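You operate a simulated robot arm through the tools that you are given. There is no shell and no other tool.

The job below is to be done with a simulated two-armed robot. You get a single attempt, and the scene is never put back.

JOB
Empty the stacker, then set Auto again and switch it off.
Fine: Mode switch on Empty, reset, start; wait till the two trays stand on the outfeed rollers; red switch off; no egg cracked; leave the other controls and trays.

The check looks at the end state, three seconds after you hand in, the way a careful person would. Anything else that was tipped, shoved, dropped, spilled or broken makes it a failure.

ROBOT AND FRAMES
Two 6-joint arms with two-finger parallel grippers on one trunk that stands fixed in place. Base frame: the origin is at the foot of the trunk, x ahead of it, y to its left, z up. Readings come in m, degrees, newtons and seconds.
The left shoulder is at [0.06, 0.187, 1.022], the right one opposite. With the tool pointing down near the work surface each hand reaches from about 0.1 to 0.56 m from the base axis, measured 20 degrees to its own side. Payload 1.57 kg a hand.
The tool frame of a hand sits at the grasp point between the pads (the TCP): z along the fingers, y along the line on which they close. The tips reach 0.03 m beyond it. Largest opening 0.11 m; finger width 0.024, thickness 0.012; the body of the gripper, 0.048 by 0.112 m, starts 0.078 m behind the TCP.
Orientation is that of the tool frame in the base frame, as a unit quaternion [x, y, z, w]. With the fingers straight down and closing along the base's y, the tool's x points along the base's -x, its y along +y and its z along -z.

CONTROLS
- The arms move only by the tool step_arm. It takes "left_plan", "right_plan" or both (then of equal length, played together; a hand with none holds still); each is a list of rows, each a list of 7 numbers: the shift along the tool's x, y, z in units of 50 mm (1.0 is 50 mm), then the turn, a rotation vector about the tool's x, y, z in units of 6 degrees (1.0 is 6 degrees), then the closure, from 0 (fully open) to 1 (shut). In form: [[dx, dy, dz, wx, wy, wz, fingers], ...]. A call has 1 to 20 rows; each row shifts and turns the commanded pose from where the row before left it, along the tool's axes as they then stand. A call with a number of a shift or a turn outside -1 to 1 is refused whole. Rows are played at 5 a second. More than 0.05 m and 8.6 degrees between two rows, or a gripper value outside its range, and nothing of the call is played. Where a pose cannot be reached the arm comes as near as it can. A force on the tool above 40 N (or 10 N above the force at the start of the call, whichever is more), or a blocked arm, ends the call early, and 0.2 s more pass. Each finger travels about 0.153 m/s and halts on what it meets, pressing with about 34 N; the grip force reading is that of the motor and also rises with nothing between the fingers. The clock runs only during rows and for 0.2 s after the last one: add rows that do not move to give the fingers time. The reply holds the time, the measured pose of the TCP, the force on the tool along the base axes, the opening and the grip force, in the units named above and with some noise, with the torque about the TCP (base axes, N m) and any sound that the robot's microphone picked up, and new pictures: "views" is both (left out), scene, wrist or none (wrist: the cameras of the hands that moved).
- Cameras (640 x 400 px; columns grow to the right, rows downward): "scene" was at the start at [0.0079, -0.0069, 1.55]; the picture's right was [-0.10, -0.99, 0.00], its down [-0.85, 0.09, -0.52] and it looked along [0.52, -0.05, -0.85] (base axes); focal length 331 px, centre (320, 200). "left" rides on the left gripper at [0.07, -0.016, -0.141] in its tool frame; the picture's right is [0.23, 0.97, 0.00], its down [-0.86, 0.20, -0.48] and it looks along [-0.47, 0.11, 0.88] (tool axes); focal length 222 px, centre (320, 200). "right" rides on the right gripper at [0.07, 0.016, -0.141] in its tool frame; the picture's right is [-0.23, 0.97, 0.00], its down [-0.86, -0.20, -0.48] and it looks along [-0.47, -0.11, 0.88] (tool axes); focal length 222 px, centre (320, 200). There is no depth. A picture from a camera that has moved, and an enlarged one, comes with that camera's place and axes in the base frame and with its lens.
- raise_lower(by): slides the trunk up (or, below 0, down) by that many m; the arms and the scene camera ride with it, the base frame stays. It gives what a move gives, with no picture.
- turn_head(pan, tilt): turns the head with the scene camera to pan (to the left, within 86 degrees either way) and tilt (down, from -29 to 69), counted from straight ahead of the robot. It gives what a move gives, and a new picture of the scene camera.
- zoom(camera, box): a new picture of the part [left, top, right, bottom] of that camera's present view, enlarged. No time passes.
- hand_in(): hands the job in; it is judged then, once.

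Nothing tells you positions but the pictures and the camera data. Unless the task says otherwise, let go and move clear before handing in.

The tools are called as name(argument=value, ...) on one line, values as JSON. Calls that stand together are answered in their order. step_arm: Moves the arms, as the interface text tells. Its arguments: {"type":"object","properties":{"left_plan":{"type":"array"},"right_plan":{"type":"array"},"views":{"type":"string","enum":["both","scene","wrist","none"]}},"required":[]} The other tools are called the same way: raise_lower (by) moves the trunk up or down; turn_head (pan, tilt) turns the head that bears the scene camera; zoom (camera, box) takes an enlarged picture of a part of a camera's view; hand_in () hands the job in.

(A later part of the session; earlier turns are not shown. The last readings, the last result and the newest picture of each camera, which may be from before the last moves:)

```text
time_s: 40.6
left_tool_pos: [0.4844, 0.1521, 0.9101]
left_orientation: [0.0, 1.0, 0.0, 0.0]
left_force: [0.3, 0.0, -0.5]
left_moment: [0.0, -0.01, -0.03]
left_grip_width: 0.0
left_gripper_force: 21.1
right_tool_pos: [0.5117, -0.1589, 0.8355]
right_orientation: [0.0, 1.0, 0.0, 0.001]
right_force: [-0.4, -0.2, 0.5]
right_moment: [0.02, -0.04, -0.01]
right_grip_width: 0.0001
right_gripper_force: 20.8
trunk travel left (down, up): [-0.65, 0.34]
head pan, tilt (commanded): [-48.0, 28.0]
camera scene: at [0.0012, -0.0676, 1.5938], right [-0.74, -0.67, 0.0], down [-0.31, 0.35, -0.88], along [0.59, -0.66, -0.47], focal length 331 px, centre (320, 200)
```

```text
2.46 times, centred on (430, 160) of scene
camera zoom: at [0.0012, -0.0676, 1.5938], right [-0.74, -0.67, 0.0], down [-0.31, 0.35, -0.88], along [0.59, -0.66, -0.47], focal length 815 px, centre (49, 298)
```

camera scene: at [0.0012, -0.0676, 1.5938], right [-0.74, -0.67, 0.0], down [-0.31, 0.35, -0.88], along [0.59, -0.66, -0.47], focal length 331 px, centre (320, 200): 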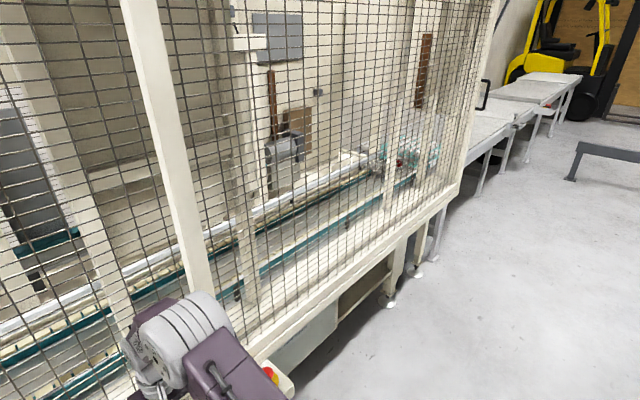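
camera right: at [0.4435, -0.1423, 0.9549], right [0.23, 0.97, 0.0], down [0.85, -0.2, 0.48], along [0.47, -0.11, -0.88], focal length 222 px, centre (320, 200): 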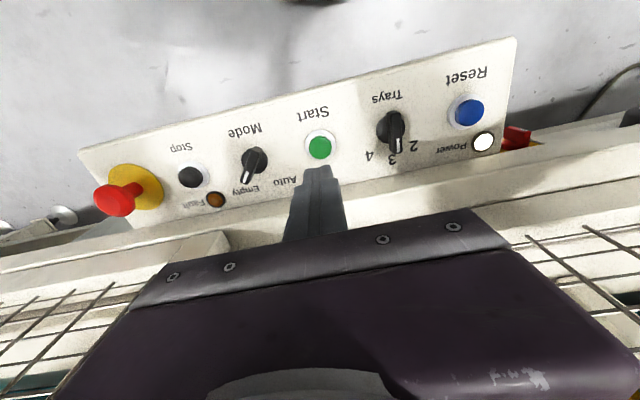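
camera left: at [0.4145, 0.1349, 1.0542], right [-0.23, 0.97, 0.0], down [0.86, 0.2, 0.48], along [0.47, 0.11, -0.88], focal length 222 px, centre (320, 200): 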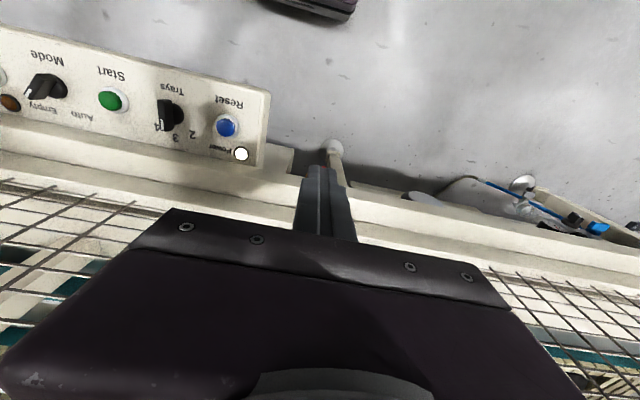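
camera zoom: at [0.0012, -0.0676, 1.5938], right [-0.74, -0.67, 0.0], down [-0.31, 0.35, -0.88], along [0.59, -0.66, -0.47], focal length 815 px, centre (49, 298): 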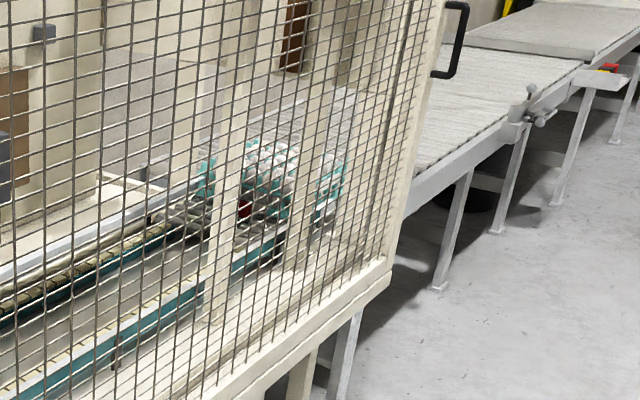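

It's crossing onto the grey rollers near the end frame. I'll wait further.

step_arm(right_plan=[[0, 0, 0, 0, 0, 0, 1], [0, 0, 0, 0, 0, 0, 1], [0, 0, 0, 0, 0, 0, 1], [0, 0, 0, 0, 0, 0, 1], [0, 0, 0, 0, 0, 0, 1], [0, 0, 0, 0, 0, 0, 1], [0, 0, 0, 0, 0, 0, 1], [0, 0, 0, 0, 0, 0, 1], [0, 0, 0, 0, 0, 0, 1], [0, 0, 0, 0, 0, 0, 1], [0, 0, 0, 0, 0, 0, 1], [0, 0, 0, 0, 0, 0, 1], [0, 0, 0, 0, 0, 0, 1], [0, 0, 0, 0, 0, 0, 1], [0, 0, 0, 0, 0, 0, 1]], views="none")

zoom(camera="scene", box=[340, 80, 560, 215])

step_arm(right_plan=[[0, 0, 0, 0, 0, 0, 1], [0, 0, 0, 0, 0, 0, 1], [0, 0, 0, 0, 0, 0, 1], [0, 0, 0, 0, 0, 0, 1], [0, 0, 0, 0, 0, 0, 1], [0, 0, 0, 0, 0, 0, 1], [0, 0, 0, 0, 0, 0, 1], [0, 0, 0, 0, 0, 0, 1], [0, 0, 0, 0, 0, 0, 1], [0, 0, 0, 0, 0, 0, 1], [0, 0, 0, 0, 0, 0, 1], [0, 0, 0, 0, 0, 0, 1], [0, 0, 0, 0, 0, 0, 1], [0, 0, 0, 0, 0, 0, 1], [0, 0, 0, 0, 0, 0, 1]], views="none")

zoom(camera="scene", box=[340, 80, 560, 215])

```text
time_s: 43.8
left_tool_pos: [0.4831, 0.1507, 0.9116]
left_orientation: [0.0, 1.0, -0.001, 0.0]
left_force: [0.1, 0.5, 0.2]
left_moment: [0.0, -0.03, 0.0]
left_grip_width: 0.0
left_gripper_force: 21.4
right_tool_pos: [0.5104, -0.1599, 0.8345]
right_orientation: [0.0, 1.0, 0.0, 0.0]
right_force: [0.6, -0.5, 0.1]
right_moment: [-0.02, -0.01, 0.03]
right_grip_width: 0.0001
right_gripper_force: 21.9
trunk travel left (down, up): [-0.65, 0.34]
head pan, tilt (commanded): [-48.0, 28.0]
```

```text
2.91 times, centred on (450, 148) of scene
camera zoom: at [0.0012, -0.0676, 1.5938], right [-0.74, -0.67, 0.0], down [-0.31, 0.35, -0.88], along [0.59, -0.66, -0.47], focal length 963 px, centre (-58, 353)
```

zoom: 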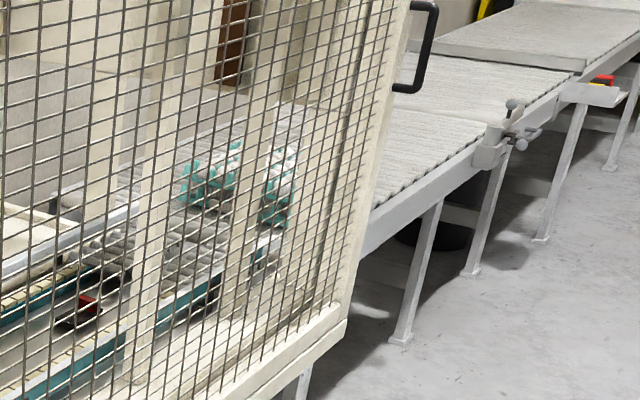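

```text
time_s: 47.0
left_tool_pos: [0.4841, 0.1519, 0.9124]
left_orientation: [0.0, 1.0, 0.001, 0.001]
left_force: [0.1, -0.7, -0.2]
left_moment: [-0.01, -0.02, 0.01]
left_grip_width: 0.0
left_gripper_force: 21.3
right_tool_pos: [0.5105, -0.1605, 0.8354]
right_orientation: [0.0, 1.0, -0.001, 0.0]
right_force: [0.0, 0.2, 0.3]
right_moment: [0.02, 0.03, -0.01]
right_grip_width: 0.0
right_gripper_force: 21.5
trunk travel left (down, up): [-0.65, 0.34]
head pan, tilt (commanded): [-48.0, 28.0]
```

```text
2.91 times, centred on (450, 148) of scene
camera zoom: at [0.0012, -0.0676, 1.5938], right [-0.74, -0.67, 0.0], down [-0.31, 0.35, -0.88], along [0.59, -0.66, -0.47], focal length 963 px, centre (-58, 353)
```

zoom: 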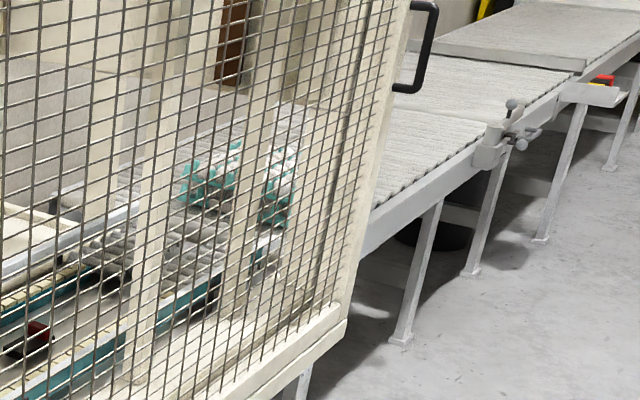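

The stack now stands still on the rollers at the right end, and the pusher is going back. I'll check the stacker and the panel lamps to see if the cycle is over.

zoom(camera="scene", box=[385, 110, 465, 160])

turn_head(pan=20, tilt=35)

zoom(camera="scene", box=[160, 60, 400, 210])

turn_head(pan=0, tilt=50)

zoom(camera="scene", box=[290, 180, 470, 240])

```text
8.00 times, centred on (425, 135) of scene
camera zoom: at [0.0012, -0.0676, 1.5938], right [-0.74, -0.67, 0.0], down [-0.31, 0.35, -0.88], along [0.59, -0.66, -0.47], focal length 2648 px, centre (-520, 720)
```

zoom: 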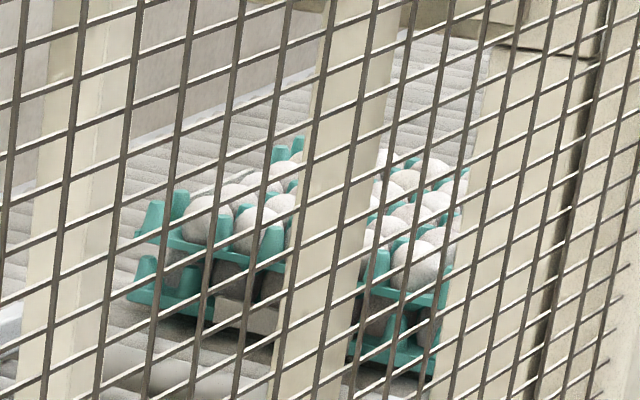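

```text
time_s: 48.4
left_tool_pos: [0.4839, 0.1521, 0.9115]
left_orientation: [0.0, 1.0, 0.001, 0.0]
left_force: [-0.2, -0.7, 0.4]
left_moment: [0.02, 0.0, 0.03]
left_grip_width: 0.0
left_gripper_force: 21.5
right_tool_pos: [0.5124, -0.1587, 0.8358]
right_orientation: [0.0, 1.0, 0.0, 0.0]
right_force: [0.2, -0.2, -0.2]
right_moment: [0.03, 0.01, 0.02]
right_grip_width: 0.0
right_gripper_force: 21.4
trunk travel left (down, up): [-0.65, 0.34]
head pan, tilt (commanded): [20.0, 35.0]
camera scene: at [0.023, 0.0302, 1.5828], right [0.34, -0.94, 0.0], down [-0.54, -0.2, -0.82], along [0.77, 0.28, -0.57], focal length 331 px, centre (320, 200)
```

scene: 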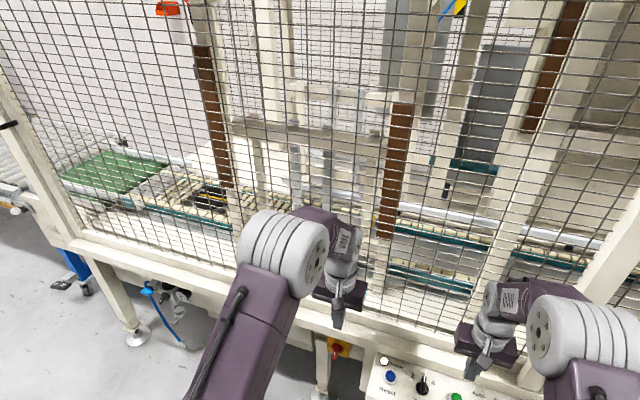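

```text
2.67 times, centred on (280, 135) of scene
camera zoom: at [0.023, 0.0302, 1.5828], right [0.34, -0.94, 0.0], down [-0.54, -0.2, -0.82], along [0.77, 0.28, -0.57], focal length 882 px, centre (427, 373)
```

zoom: 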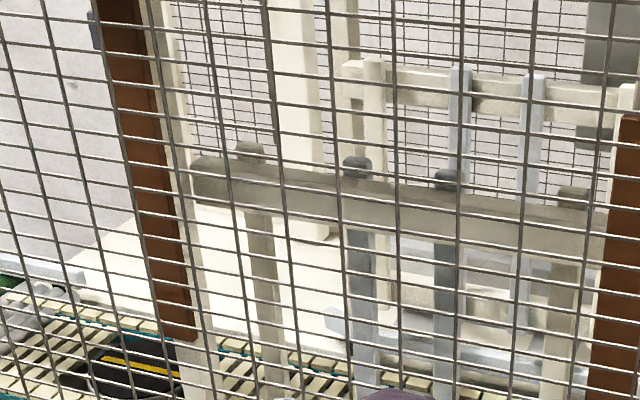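

```text
time_s: 49.2
left_tool_pos: [0.4841, 0.1529, 0.9108]
left_orientation: [0.0, 1.0, 0.0, 0.0]
left_force: [0.0, 0.5, -0.3]
left_moment: [-0.04, 0.04, 0.0]
left_grip_width: 0.0001
left_gripper_force: 21.4
right_tool_pos: [0.5118, -0.1595, 0.8359]
right_orientation: [0.0, 1.0, 0.0, 0.001]
right_force: [-0.8, -0.8, 0.2]
right_moment: [0.0, 0.01, 0.01]
right_grip_width: 0.0
right_gripper_force: 21.2
trunk travel left (down, up): [-0.65, 0.34]
head pan, tilt (commanded): [0.0, 50.0]
camera scene: at [0.0172, 0.0004, 1.5611], right [0.0, -1.0, 0.0], down [-0.77, 0.0, -0.64], along [0.64, 0.0, -0.77], focal length 331 px, centre (320, 200)
```

scene: 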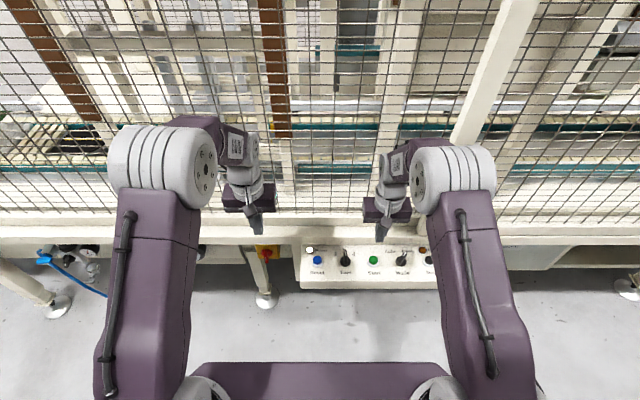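

```text
3.56 times, centred on (380, 210) of scene
camera zoom: at [0.0172, 0.0004, 1.5611], right [0.0, -1.0, 0.0], down [-0.77, 0.0, -0.64], along [0.64, 0.0, -0.77], focal length 1177 px, centre (107, 164)
```

zoom: 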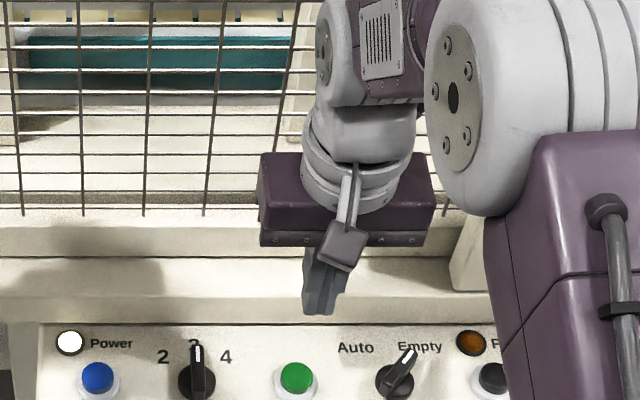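

The Start lamp is out, the stacker is empty and the two stacked trays stand on the outfeed rollers with eggs whole. Now I'll set Mode back to Auto: right hand over the knob, turned to match its bar.

step_arm(right_plan=[[0, -0.5, 0, 0, 0, 0, 0.8], [0, -0.6, 0, 0, 0, 0, 0.5], [0.02, -0.53, 0, 0, 0, 0, 0.5], [0, 0, 0, 0, 0, 1, 0.5], [0, 0, 0, 0, 0, 1, 0.5], [0, 0, 0.3, 0, 0, 1, 0.5], [0, 0, 0.4, 0, 0, 1, 0.5], [0, 0, 0.4, 0, 0, 1, 0.5], [0, 0, 0.4, 0, 0, 0.8, 0.5], [0, 0, 0, 0, 0, 0, 0.5]], views="wrist")

zoom(camera="right", box=[220, 80, 420, 205])

zoom(camera="scene", box=[350, 210, 450, 272])

```text
time_s: 51.4
left_tool_pos: [0.4841, 0.1512, 0.9099]
left_orientation: [0.0, 1.0, 0.0, 0.0]
left_force: [0.4, -0.3, -0.3]
left_moment: [0.02, 0.05, 0.0]
left_grip_width: 0.0
left_gripper_force: 21.2
right_tool_pos: [0.5125, -0.2413, 0.759]
right_orientation: [0.3, 0.954, 0.0, 0.0]
right_force: [1.0, -0.2, 0.1]
right_moment: [0.0, -0.01, -0.01]
right_grip_width: 0.0552
right_gripper_force: 0.1
trunk travel left (down, up): [-0.65, 0.34]
head pan, tilt (commanded): [0.0, 50.0]
camera right: at [0.4647, -0.1878, 0.9011], right [0.74, 0.67, 0.0], down [0.59, -0.65, 0.48], along [0.32, -0.36, -0.88], focal length 222 px, centre (320, 200)
```

right: 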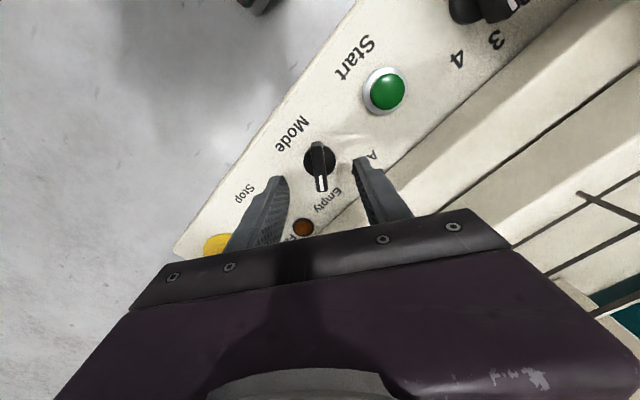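

```text
3.20 times, centred on (320, 142) of right
camera zoom: at [0.4647, -0.1878, 0.9011], right [0.74, 0.67, 0.0], down [0.59, -0.65, 0.48], along [0.32, -0.36, -0.88], focal length 711 px, centre (320, 384)
```

zoom: 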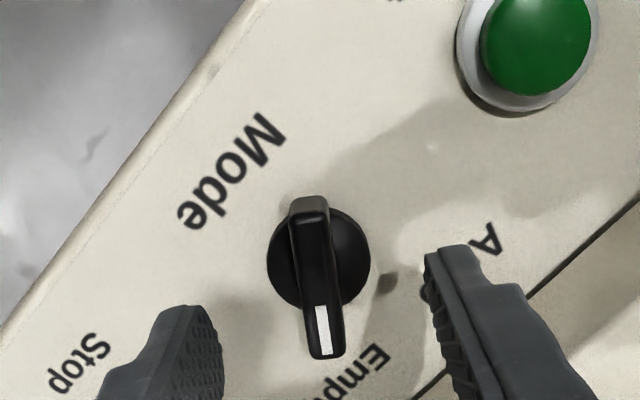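

```text
6.40 times, centred on (400, 241) of scene
camera zoom: at [0.0168, 0.0003, 1.5611], right [0.0, -1.0, 0.0], down [-0.77, 0.0, -0.64], along [0.64, 0.0, -0.77], focal length 2118 px, centre (-192, -62)
```

zoom: 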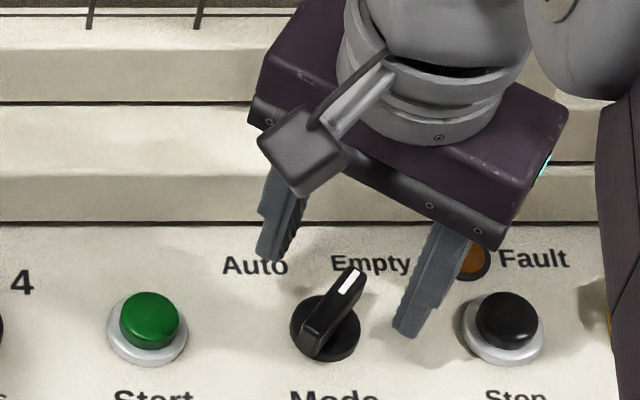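

The bar seems to sit a few degrees further than my hand's angle. I'll enlarge the knob in both views to measure its angle properly.

zoom(camera="right", box=[290, 130, 354, 200])

zoom(camera="scene", box=[390, 248, 414, 272])

```text
5.71 times, centred on (322, 165) of right
camera zoom: at [0.4647, -0.1878, 0.9011], right [0.74, 0.67, 0.0], down [0.59, -0.65, 0.48], along [0.32, -0.36, -0.88], focal length 1269 px, centre (309, 400)
```

zoom: 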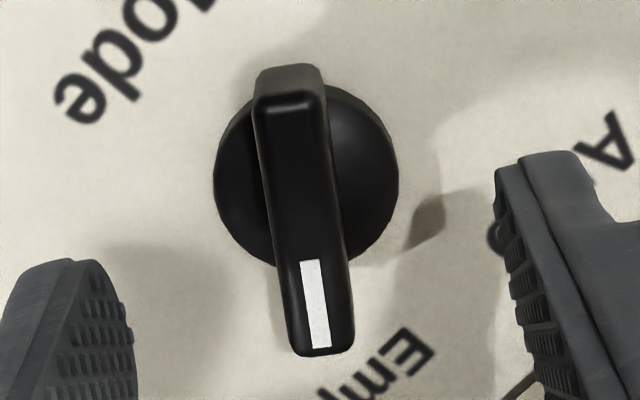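

```text
16.00 times, centred on (402, 260) of scene
camera zoom: at [0.0168, 0.0003, 1.5611], right [0.0, -1.0, 0.0], down [-0.77, 0.0, -0.64], along [0.64, 0.0, -0.77], focal length 5295 px, centre (-992, -760)
```

zoom: 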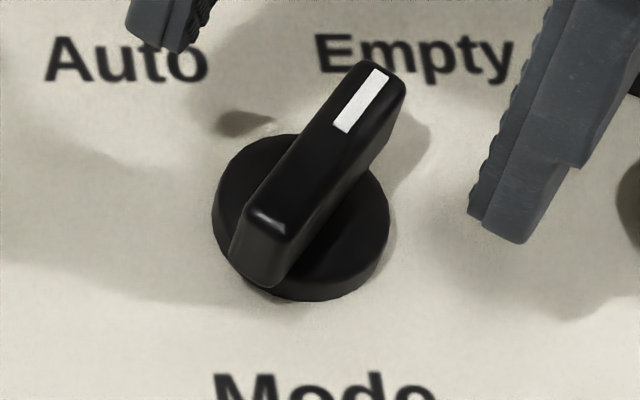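

The bar actually rests at about -40° (the knob settled a bit past my release angle). I'll turn 5° more to match, lower to just above the base disc and grip.

step_arm(right_plan=[[0, 0, 0, 0, 0, 0.9, 0.5], [0, 0, 0.3, 0, 0, 0, 0.5], [0, 0, 0.31, 0, 0, 0, 0.5], [0, 0, 0, 0, 0, 0, 0.5], [0, 0, 0, 0, 0, 0, 0.8], [0, 0, 0, 0, 0, 0, 1], [0, 0, 0, 0, 0, 0, 1], [0, 0, 0, 0, 0, 0, 1]], views="none")

zoom(camera="right", box=[220, 80, 420, 205])

zoom(camera="scene", box=[370, 230, 434, 270])

```text
time_s: 53.2
left_tool_pos: [0.484, 0.1513, 0.9102]
left_orientation: [0.0, 1.0, 0.0, 0.001]
left_force: [0.0, 0.6, -0.7]
left_moment: [-0.02, 0.0, 0.0]
left_grip_width: 0.0
left_gripper_force: 21.5
right_tool_pos: [0.513, -0.2411, 0.7295]
right_orientation: [0.344, 0.939, 0.0, 0.0]
right_force: [-1.2, 0.1, -1.4]
right_moment: [-0.1, -0.08, 0.15]
right_grip_width: 0.0106
right_gripper_force: 29.0
trunk travel left (down, up): [-0.65, 0.34]
head pan, tilt (commanded): [0.0, 50.0]
```

```text
3.20 times, centred on (320, 142) of right
camera zoom: at [0.4696, -0.1838, 0.8713], right [0.8, 0.6, 0.0], down [0.52, -0.7, 0.48], along [0.29, -0.38, -0.88], focal length 711 px, centre (320, 384)
```

zoom: 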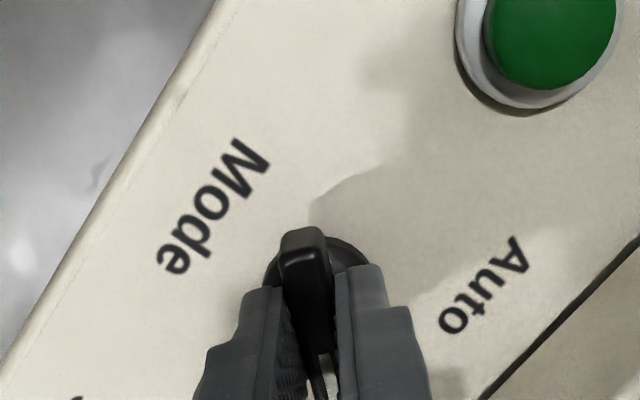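

```text
10.00 times, centred on (402, 250) of scene
camera zoom: at [0.0171, 0.0001, 1.561], right [0.0, -1.0, 0.0], down [-0.77, 0.0, -0.64], along [0.64, 0.0, -0.77], focal length 3310 px, centre (-500, -300)
```

zoom: 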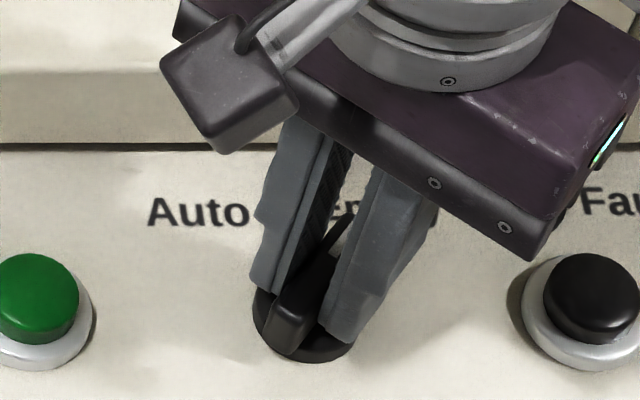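

The grip is clean with almost no load. I'll turn counter-clockwise to Auto in two stages.

step_arm(right_plan=[[0, 0, 0, 0, 0, -1, 1], [0, 0, 0, 0, 0, -1, 1], [0, 0, 0, 0, 0, -1, 1], [0, 0, 0, 0, 0, -1, 1], [0, 0, 0, 0, 0, -1, 1], [0, 0, 0, 0, 0, -1, 1], [0, 0, 0, 0, 0, -1, 1], [0, 0, 0, 0, 0, 0, 1]], views="none")

step_arm(right_plan=[[0, 0, 0, 0, 0, -1, 1], [0, 0, 0, 0, 0, -1, 1], [0, 0, 0, 0, 0, -1, 1], [0, 0, 0, 0, 0, -1, 1], [0, 0, 0, 0, 0, -1, 1], [0, 0, 0, 0, 0, -1, 1], [0, 0, 0, 0, 0, 0, 1]], views="wrist")

zoom(camera="scene", box=[370, 230, 434, 270])

```text
time_s: 55.0
left_tool_pos: [0.4839, 0.1512, 0.9112]
left_orientation: [0.0, 1.0, 0.001, 0.0]
left_force: [-0.5, -0.4, 0.0]
left_moment: [0.0, 0.05, 0.02]
left_grip_width: 0.0
left_gripper_force: 21.6
right_tool_pos: [0.5111, -0.2417, 0.7293]
right_orientation: [-0.016, 1.0, 0.001, 0.0]
right_force: [1.0, -1.9, 1.1]
right_moment: [-0.02, -0.66, 0.01]
right_grip_width: 0.0112
right_gripper_force: 28.5
trunk travel left (down, up): [-0.65, 0.34]
head pan, tilt (commanded): [0.0, 50.0]
```

```text
time_s: 56.6
left_tool_pos: [0.4844, 0.152, 0.9114]
left_orientation: [0.0, 1.0, 0.0, 0.0]
left_force: [0.1, 0.1, 0.5]
left_moment: [0.04, -0.01, 0.04]
left_grip_width: 0.0001
left_gripper_force: 21.8
right_tool_pos: [0.5121, -0.2403, 0.7286]
right_orientation: [-0.324, 0.946, 0.0, 0.001]
right_force: [2.7, -3.3, 5.6]
right_moment: [0.5, -0.71, 0.02]
right_grip_width: 0.0109
right_gripper_force: 28.5
trunk travel left (down, up): [-0.65, 0.34]
head pan, tilt (commanded): [0.0, 50.0]
camera right: at [0.4471, -0.271, 0.8712], right [-0.42, 0.91, 0.0], down [0.8, 0.37, 0.48], along [0.44, 0.2, -0.88], focal length 222 px, centre (320, 200)
```

right: 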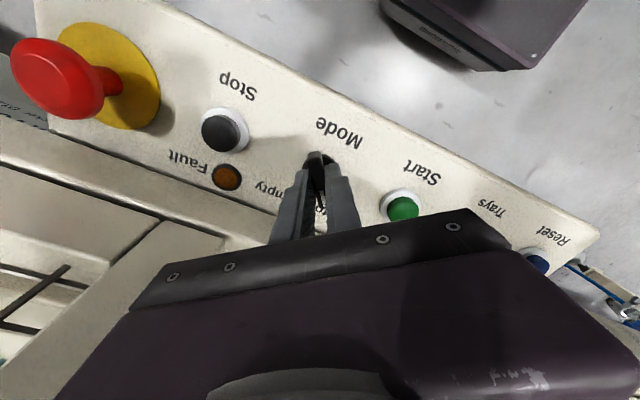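

```text
10.00 times, centred on (402, 250) of scene
camera zoom: at [0.0167, -0.0002, 1.5611], right [0.0, -1.0, 0.0], down [-0.77, 0.0, -0.64], along [0.64, 0.0, -0.77], focal length 3310 px, centre (-500, -300)
```

zoom: 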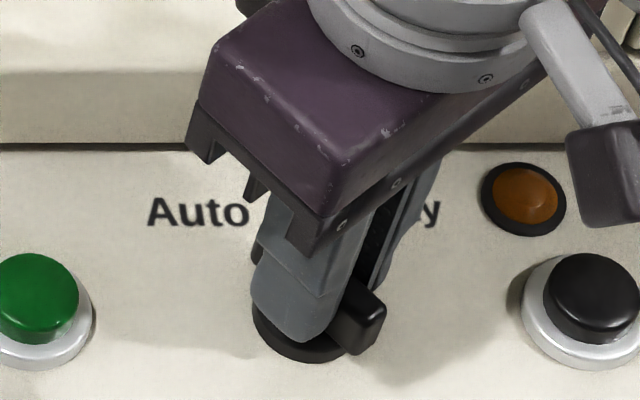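

The knob is at about +38°, toward Auto. I'll open, rise and check it.

step_arm(right_plan=[[0, 0, 0, 0, 0, 0, 0.5], [0, 0, 0, 0, 0, 0, 0.5], [0, 0, -0.5, 0, 0, 0, 0.5], [0, 0, -0.8, 0, 0, 0, 0.5], [0, 0, -0.8, 0, 0, 0, 0.5], [0, 0, 0, 0, 0, 0, 0.5]], views="wrist")

zoom(camera="right", box=[220, 80, 420, 205])

zoom(camera="scene", box=[370, 238, 434, 278])

zoom(camera="scene", box=[295, 235, 475, 295])

```text
time_s: 58.0
left_tool_pos: [0.4861, 0.151, 0.9108]
left_orientation: [0.001, 1.0, 0.0, 0.001]
left_force: [0.0, 0.3, 0.3]
left_moment: [0.04, 0.01, 0.02]
left_grip_width: 0.0
left_gripper_force: 21.2
right_tool_pos: [0.5108, -0.24, 0.8331]
right_orientation: [-0.323, 0.946, -0.001, 0.0]
right_force: [0.3, -0.3, 0.1]
right_moment: [0.03, 0.0, -0.02]
right_grip_width: 0.0549
right_gripper_force: 0.0
trunk travel left (down, up): [-0.65, 0.34]
head pan, tilt (commanded): [0.0, 50.0]
camera right: at [0.4463, -0.2694, 0.975], right [-0.42, 0.91, 0.0], down [0.8, 0.37, 0.48], along [0.43, 0.2, -0.88], focal length 222 px, centre (320, 200)
```

right: 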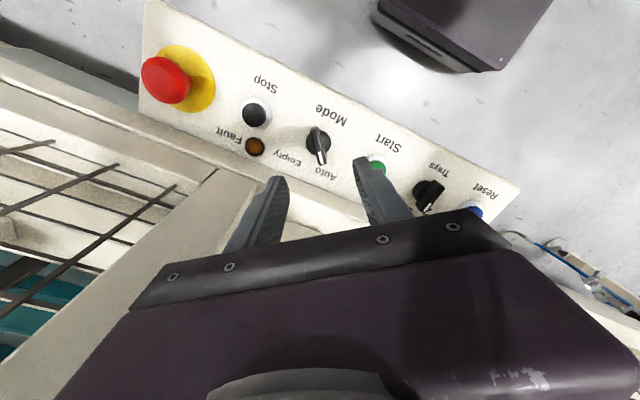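

```text
3.20 times, centred on (320, 142) of right
camera zoom: at [0.4463, -0.2694, 0.975], right [-0.42, 0.91, 0.0], down [0.8, 0.37, 0.48], along [0.43, 0.2, -0.88], focal length 711 px, centre (320, 384)
```

zoom: 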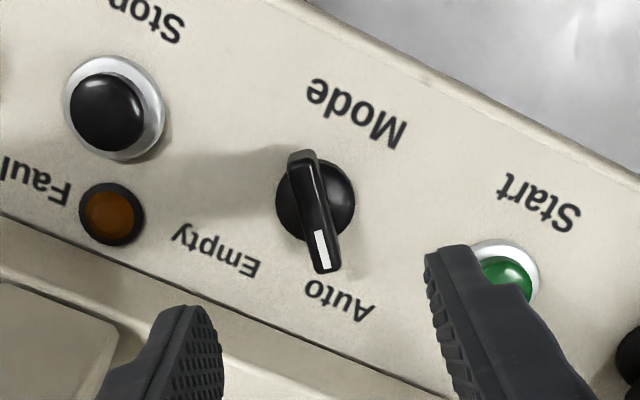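

```text
10.00 times, centred on (402, 258) of scene
camera zoom: at [0.0178, 0.0, 1.561], right [0.0, -1.0, 0.0], down [-0.77, 0.0, -0.64], along [0.64, 0.0, -0.77], focal length 3310 px, centre (-500, -380)
```

zoom: 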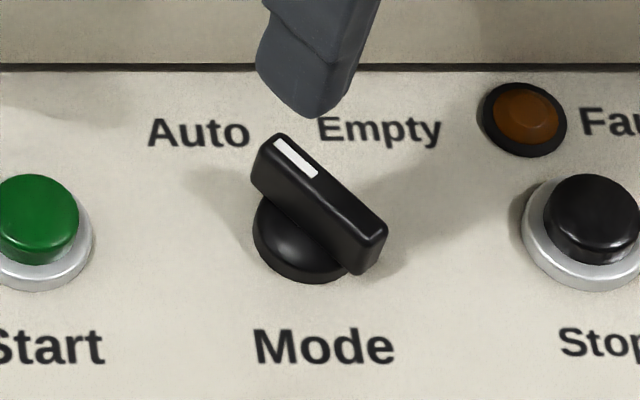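

```text
3.56 times, centred on (385, 265) of scene
camera zoom: at [0.0178, 0.0, 1.561], right [0.0, -1.0, 0.0], down [-0.77, 0.0, -0.64], along [0.64, 0.0, -0.77], focal length 1177 px, centre (89, -31)
```

zoom: 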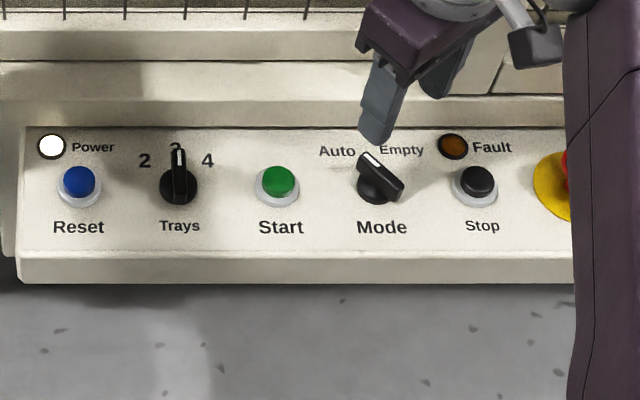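

The pointer is back at Auto and all lamps except Power are out. Next comes the red main switch to the left of the panel; I'll first draw both hands back from the machine so that I can lower the trunk.

step_arm(right_plan=[[0, 0, -0.7, 0, 0, 1, 0.8], [0, 0, -0.7, 0, 0, 1, 1], [0, 0, -0.7, 0, 0, 1, 1], [0, 0, 0, 0, 0, 1, 1], [0, 0, 0, 0, 0, 1, 1], [0, 0, 0, 0, 0, 1, 1], [0, 0, 0, 0, 0, 0.3, 1], [0.8, 0, 0, 0, 0, 0, 1], [0.9, -0.2, 0, 0, 0, 0, 1], [0.9, -0.3, 0, 0, 0, 0, 1], [0.8, -0.3, 0, 0, 0, 0, 1]], left_plan=[[0.5, 0, 0, 0, 0, 0, 1], [0.5, 0, 0, 0, 0, 0, 1], [0.5, 0, 0, 0, 0, 0, 1], [0.5, 0.2, 0, 0, 0, 0, 1], [0.5, 0.2, 0, 0, 0, 0, 1], [0.5, 0.2, 0, 0, 0, 0, 1], [0, 0.2, 0, 0, 0, 0, 1], [0, 0.2, 0, 0, 0, 0, 1], [0, 0, 0, 0, 0, 0, 1], [0, 0, 0, 0, 0, 0, 1], [0, 0, 0, 0, 0, 0, 1]], views="both")

```text
time_s: 60.4
left_tool_pos: [0.3335, 0.2021, 0.9114]
left_orientation: [0.0, 1.0, -0.001, 0.001]
left_force: [-0.2, 0.8, 0.0]
left_moment: [0.02, -0.01, -0.02]
left_grip_width: 0.0
left_gripper_force: 21.2
right_tool_pos: [0.3391, -0.2805, 0.9382]
right_orientation: [0.0, 1.0, 0.001, 0.001]
right_force: [-0.2, -0.7, -0.1]
right_moment: [0.02, -0.06, 0.01]
right_grip_width: 0.0
right_gripper_force: 21.3
trunk travel left (down, up): [-0.65, 0.34]
head pan, tilt (commanded): [0.0, 50.0]
camera scene: at [0.0151, 0.0, 1.5611], right [0.0, -1.0, 0.0], down [-0.77, 0.0, -0.64], along [0.64, 0.0, -0.77], focal length 331 px, centre (320, 200)
camera right: at [0.2694, -0.2643, 1.0813], right [0.23, 0.97, 0.0], down [0.85, -0.2, 0.48], along [0.47, -0.11, -0.88], focal length 222 px, centre (320, 200)
camera left: at [0.263, 0.1857, 1.0537], right [-0.23, 0.97, 0.0], down [0.85, 0.2, 0.48], along [0.47, 0.11, -0.88], focal length 222 px, centre (320, 200)
```

scene: 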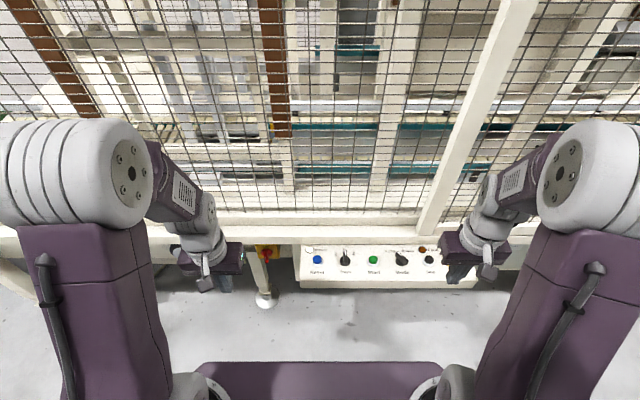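
right: 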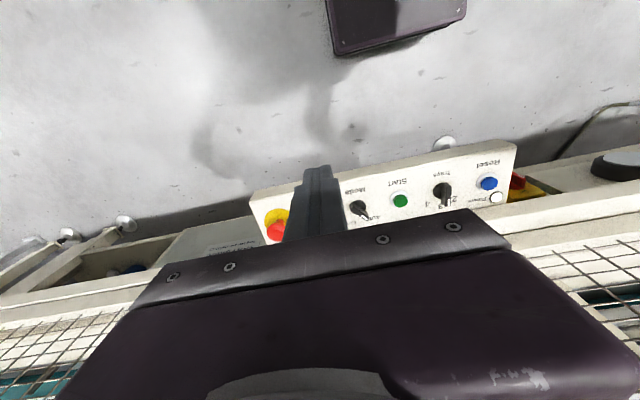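
left: 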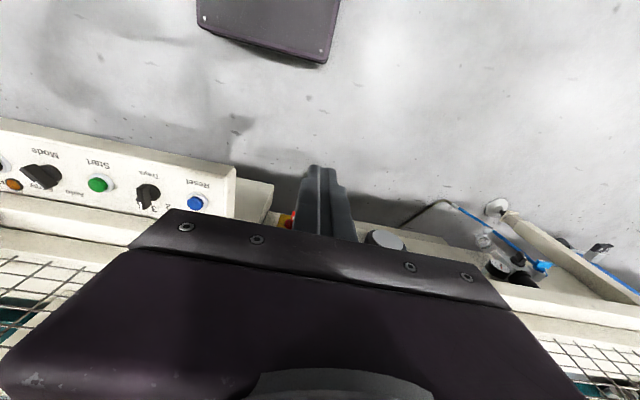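

Both hands are clear. I'll lower the trunk 0.35 m and look at the red switch.

raise_lower(by=-0.35)

turn_head(pan=12, tilt=42)

zoom(camera="scene", box=[220, 180, 380, 280])

```text
time_s: 63.8
left_tool_pos: [0.3341, 0.201, 0.5605]
left_orientation: [0.0, 1.0, 0.0, 0.0]
left_force: [0.3, 0.0, 1.0]
left_moment: [0.01, -0.02, -0.04]
left_grip_width: 0.0
left_gripper_force: 21.3
right_tool_pos: [0.3404, -0.281, 0.5882]
right_orientation: [0.0, 1.0, 0.0, 0.0]
right_force: [-1.0, 0.1, 0.3]
right_moment: [0.03, -0.02, 0.01]
right_grip_width: 0.0
right_gripper_force: 21.6
trunk travel left (down, up): [-0.3, 0.69]
head pan, tilt (commanded): [0.0, 50.0]
```

```text
time_s: 64.6
left_tool_pos: [0.3333, 0.2029, 0.5603]
left_orientation: [0.0, 1.0, 0.0, 0.0]
left_force: [0.1, 0.3, 0.0]
left_moment: [0.02, 0.01, 0.04]
left_grip_width: 0.0
left_gripper_force: 21.5
right_tool_pos: [0.3404, -0.2804, 0.5885]
right_orientation: [0.0, 1.0, -0.001, 0.001]
right_force: [0.2, 0.0, 0.0]
right_moment: [-0.03, 0.03, 0.02]
right_grip_width: 0.0
right_gripper_force: 21.6
trunk travel left (down, up): [-0.3, 0.69]
head pan, tilt (commanded): [12.0, 42.0]
camera scene: at [0.0219, 0.0175, 1.2223], right [0.21, -0.98, 0.0], down [-0.66, -0.14, -0.74], along [0.73, 0.15, -0.67], focal length 331 px, centre (320, 200)
```

scene: 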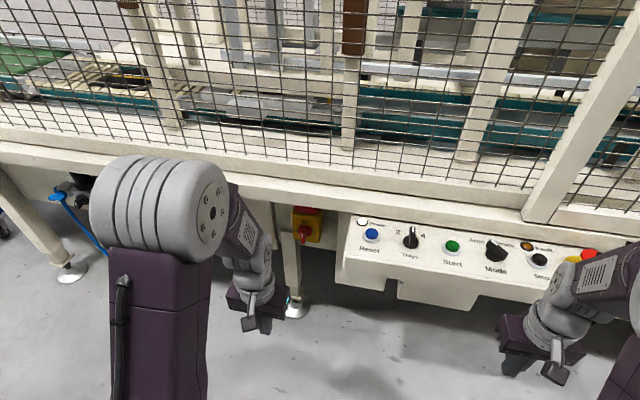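

```text
4.00 times, centred on (300, 230) of scene
camera zoom: at [0.0219, 0.0175, 1.2223], right [0.21, -0.98, 0.0], down [-0.66, -0.14, -0.74], along [0.73, 0.15, -0.67], focal length 1324 px, centre (400, 80)
```

zoom: 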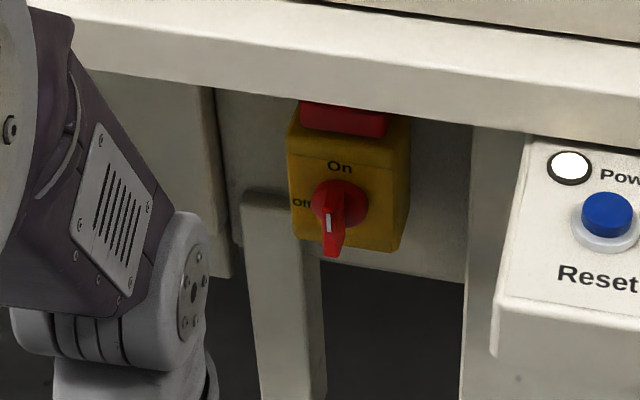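

Now the switch is seen better: yellow box under the rail, "On" at top, "Off" at left, and the red lever. I'll zoom in closer.

zoom(camera="scene", box=[284, 200, 332, 248])

zoom(camera="left", box=[0, 0, 640, 400])

```text
8.33 times, centred on (308, 224) of scene
camera zoom: at [0.0219, 0.0175, 1.2223], right [0.21, -0.98, 0.0], down [-0.66, -0.14, -0.74], along [0.73, 0.15, -0.67], focal length 2758 px, centre (420, 0)
```

zoom: 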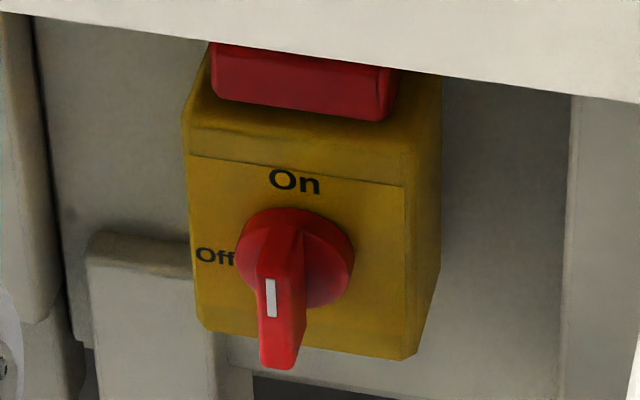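

```text
1.00 times, centred on (320, 200) of left (not enlarged: the box is as wide or as high as the picture)
camera zoom: at [0.2643, 0.1857, 0.7033], right [-0.23, 0.97, 0.0], down [0.86, 0.2, 0.48], along [0.47, 0.11, -0.88], focal length 222 px, centre (320, 200)
```

zoom: 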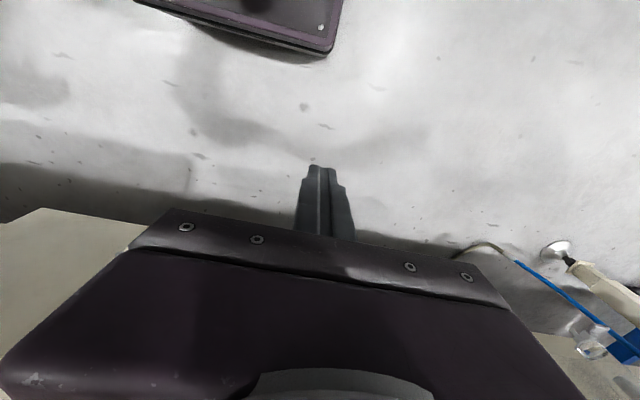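

From two views, the switch axis is at about y=0.189, z=0.535; its lever blade is vertical, x≈0.604–0.622, about 12 mm thick, against a plate at x≈0.634. I'll pitch the left hand forward toward horizontal in stages while moving ahead.

step_arm(left_plan=[[-0.22, -0.02, 0, 0, -1, 0, 0.9], [-0.219, -0.02, 0.023, 0, -1, 0, 0.8], [-0.215, -0.02, 0.046, 0, -1, 0, 0.7], [-0.209, -0.02, 0.068, 0, -1, 0, 0.5], [-0.201, -0.02, 0.089, 0, -1, 0, 0.5], [-0.191, -0.02, 0.11, 0, -1, 0, 0.5], [-0.178, -0.02, 0.129, 0, -1, 0, 0.5], [-0.163, -0.02, 0.147, 0, -1, 0, 0.5], [0, 0, 0, 0, 0, 0, 0.5]], views="both")

```text
time_s: 66.6
left_tool_pos: [0.4551, 0.1999, 0.5592]
left_orientation: [0.001, 0.914, 0.0, 0.406]
left_force: [-0.9, -0.1, 0.4]
left_moment: [0.02, -0.03, -0.01]
left_grip_width: 0.0552
left_gripper_force: 0.1
left hand out of reach, approached as far as the arm can: row 3, 4, 5, 6, 7, 8
right_tool_pos: [0.3407, -0.2807, 0.5897]
right_orientation: [0.0, 1.0, 0.0, 0.0]
right_force: [0.2, -0.5, -0.1]
right_moment: [-0.02, -0.01, -0.02]
right_grip_width: 0.0
right_gripper_force: 21.1
trunk travel left (down, up): [-0.3, 0.69]
head pan, tilt (commanded): [12.0, 42.0]
camera scene: at [0.0218, 0.0176, 1.2223], right [0.21, -0.98, 0.0], down [-0.65, -0.14, -0.74], along [0.73, 0.15, -0.67], focal length 331 px, centre (320, 200)
camera left: at [0.303, 0.1834, 0.6028], right [-0.15, 0.97, -0.17], down [0.22, 0.2, 0.96], along [0.96, 0.11, -0.24], focal length 222 px, centre (320, 200)
```

scene: 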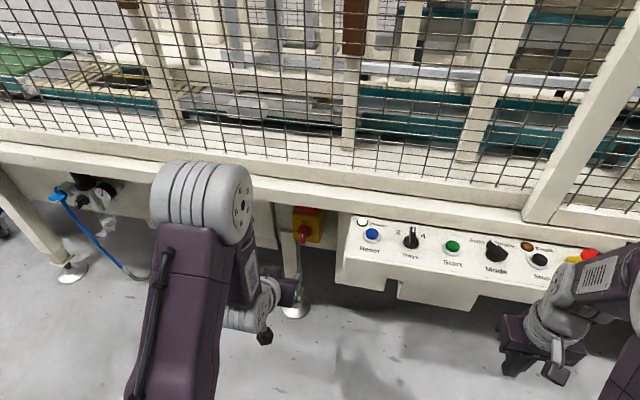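
left: 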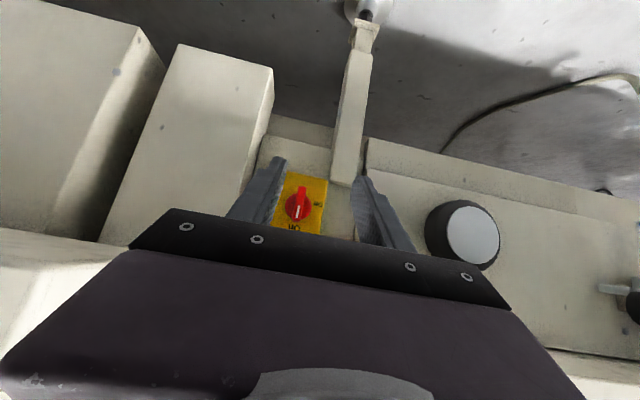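

The wrist is near its inner limit (arm ended slightly ahead of the command), but the pose is heading the right way. I'll keep pitching to horizontal while moving further forward.

step_arm(left_plan=[[-0.201, -0.015, 0.223, 0, -1, 0, 0.5], [-0.176, -0.015, 0.243, 0, -1, 0, 0.5], [-0.15, -0.015, 0.26, 0, -1, 0, 0.5], [-0.122, -0.015, 0.274, 0, -1, 0, 0.5], [-0.093, -0.015, 0.285, 0, -1, 0, 0.5], [-0.062, -0.015, 0.293, 0, -1, 0, 0.5], [-0.031, -0.015, 0.298, 0, -1, 0, 0.5], [0, 0, 0, 0, 0, 0, 0.5]], views="both")

zoom(camera="left", box=[220, 100, 420, 225])

zoom(camera="scene", box=[180, 180, 340, 280])

```text
time_s: 67.8
left_tool_pos: [0.6357, 0.2, 0.6567]
left_orientation: [0.001, 0.795, -0.001, 0.607]
left_force: [-16.8, 0.7, 2.3]
left_moment: [-0.13, -0.92, -0.12]
left_grip_width: 0.0548
left_gripper_force: 0.1
left hand out of reach, approached as far as the arm can: row 1, 2, 3, 4, 5
right_tool_pos: [0.3391, -0.2796, 0.5906]
right_orientation: [0.0, 1.0, 0.0, 0.002]
right_force: [0.7, 0.8, 1.8]
right_moment: [0.02, -0.01, 0.01]
right_grip_width: 0.0
right_gripper_force: 21.1
trunk travel left (down, up): [-0.3, 0.69]
head pan, tilt (commanded): [12.0, 42.0]
stopped in row 5 (left hand): the force on the tool passed its limit at 123 N (the readings are from after the stop); the commanded pose is now the measured one
camera scene: at [0.0186, 0.0171, 1.2226], right [0.21, -0.98, 0.0], down [-0.65, -0.14, -0.74], along [0.73, 0.16, -0.67], focal length 331 px, centre (320, 200)
camera left: at [0.4804, 0.1832, 0.6292], right [-0.06, 0.97, -0.22], down [-0.24, 0.2, 0.95], along [0.97, 0.11, 0.22], focal length 222 px, centre (320, 200)
```

scene: 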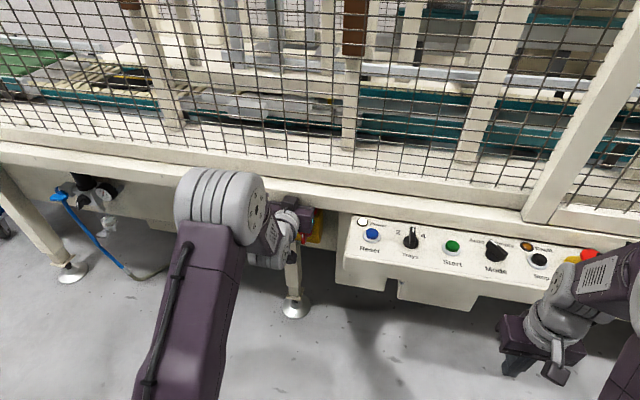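
left: 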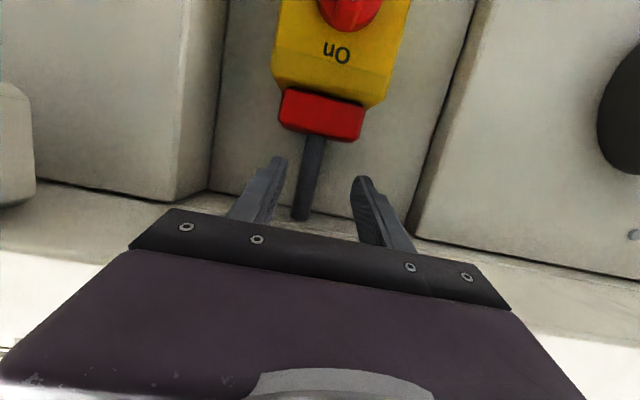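

```text
3.20 times, centred on (320, 162) of left
camera zoom: at [0.4804, 0.1832, 0.6292], right [-0.06, 0.97, -0.22], down [-0.24, 0.2, 0.95], along [0.97, 0.11, 0.22], focal length 711 px, centre (320, 320)
```

zoom: 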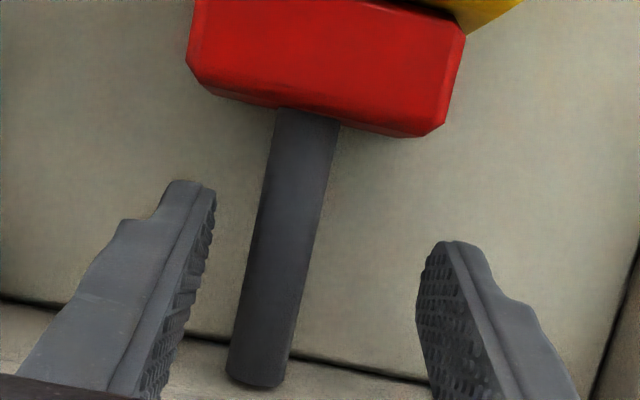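

```text
4.00 times, centred on (260, 230) of scene
camera zoom: at [0.0186, 0.0171, 1.2226], right [0.21, -0.98, 0.0], down [-0.65, -0.14, -0.74], along [0.73, 0.16, -0.67], focal length 1324 px, centre (560, 80)
```

zoom: 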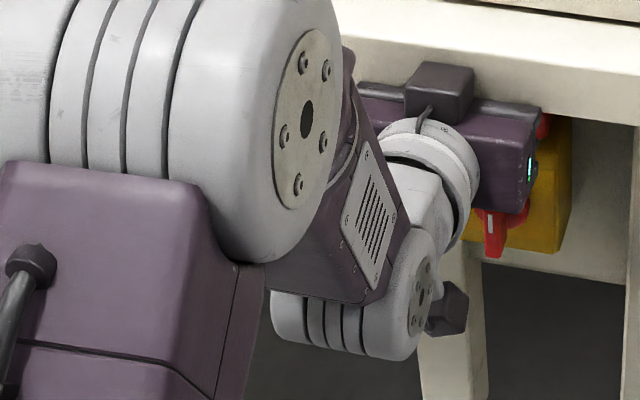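

The arm hit its reach limit, drifted forward and up, and the gripper's palm bumped the rail front under the frame; the fingers are now under the rail above the switch. I'll back straight out carefully in small steps while reducing the pitch.

step_arm(left_plan=[[0.053, 0, -0.193, 0, 0, 0, 0.5], [0.106, 0, -0.386, 0, 0.5, 0, 0.5]], views="both")

zoom(camera="scene", box=[180, 180, 340, 280])

```text
time_s: 68.4
left_tool_pos: [0.6122, 0.1995, 0.659]
left_orientation: [0.001, 0.811, 0.0, 0.585]
left_force: [0.6, 0.0, 0.5]
left_moment: [0.0, -0.05, 0.03]
left_grip_width: 0.055
left_gripper_force: 0.0
left hand out of reach, approached as far as the arm can: row 1
right_tool_pos: [0.3409, -0.2807, 0.5877]
right_orientation: [0.0, 1.0, 0.0, 0.0]
right_force: [-0.2, -0.5, 0.4]
right_moment: [0.01, 0.0, 0.0]
right_grip_width: 0.0003
right_gripper_force: 21.3
trunk travel left (down, up): [-0.3, 0.69]
head pan, tilt (commanded): [12.0, 42.0]
camera scene: at [0.0219, 0.0176, 1.2223], right [0.21, -0.98, 0.0], down [-0.65, -0.14, -0.74], along [0.73, 0.15, -0.67], focal length 331 px, centre (320, 200)
camera left: at [0.4561, 0.1832, 0.639], right [-0.07, 0.97, -0.22], down [-0.18, 0.2, 0.96], along [0.98, 0.11, 0.16], focal length 222 px, centre (320, 200)
```

scene: 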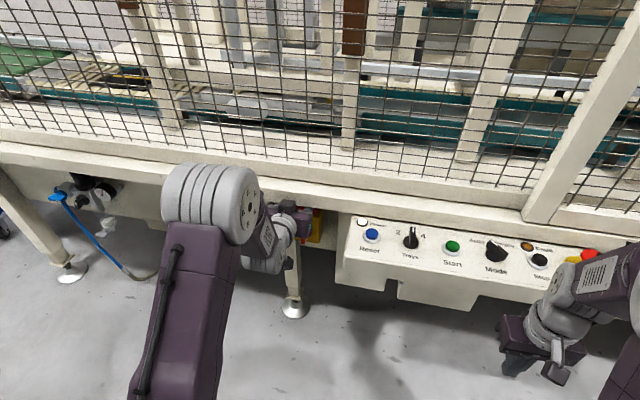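
left: 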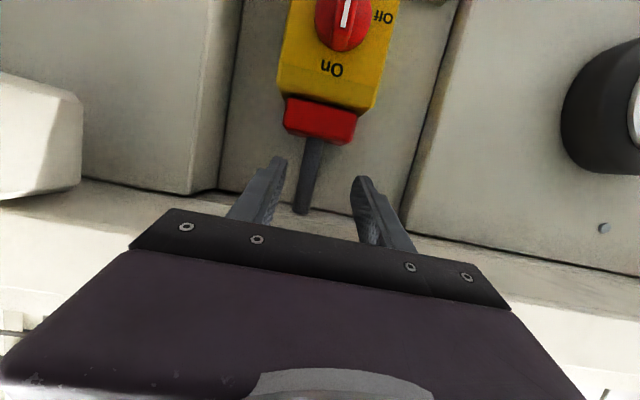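

```text
4.00 times, centred on (260, 230) of scene
camera zoom: at [0.0219, 0.0176, 1.2223], right [0.21, -0.98, 0.0], down [-0.65, -0.14, -0.74], along [0.73, 0.15, -0.67], focal length 1324 px, centre (560, 80)
```

zoom: 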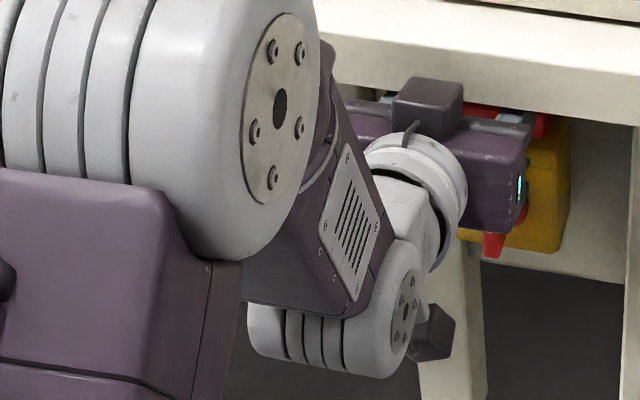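

It's free of contact and the switch is undisturbed. I'll continue backing out.

step_arm(left_plan=[[0.126, 0, -0.38, 0, 0.5, 0, 0.5], [0.145, 0, -0.373, 0, 0.5, 0, 0.5], [0.163, 0, -0.365, 0, 0.5, 0, 0.5], [0.183, 0, -0.356, 0, 0.5, 0, 0.5]], views="scene")

```text
time_s: 69.4
left_tool_pos: [0.5328, 0.1988, 0.6578]
left_orientation: [0.0, 0.868, 0.0, 0.496]
left_force: [-0.1, 0.8, 0.3]
left_moment: [0.02, -0.02, -0.02]
left_grip_width: 0.055
left_gripper_force: 0.1
right_tool_pos: [0.3413, -0.2794, 0.589]
right_orientation: [0.001, 1.0, 0.001, 0.0]
right_force: [0.0, 0.1, -0.3]
right_moment: [-0.03, 0.01, 0.02]
right_grip_width: 0.0
right_gripper_force: 21.1
trunk travel left (down, up): [-0.3, 0.69]
head pan, tilt (commanded): [12.0, 42.0]
camera scene: at [0.0215, 0.0175, 1.2223], right [0.21, -0.98, 0.0], down [-0.65, -0.14, -0.74], along [0.73, 0.15, -0.67], focal length 331 px, centre (320, 200)
```

scene: 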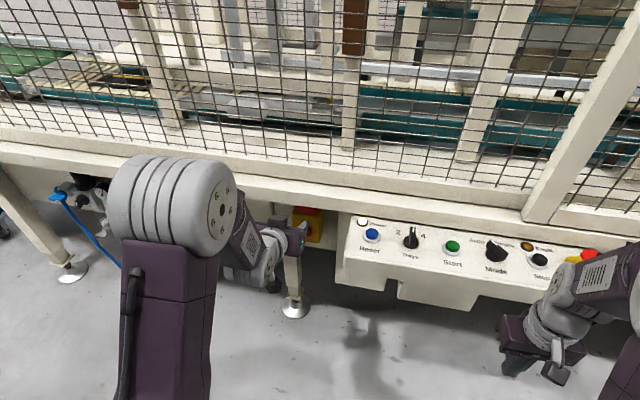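

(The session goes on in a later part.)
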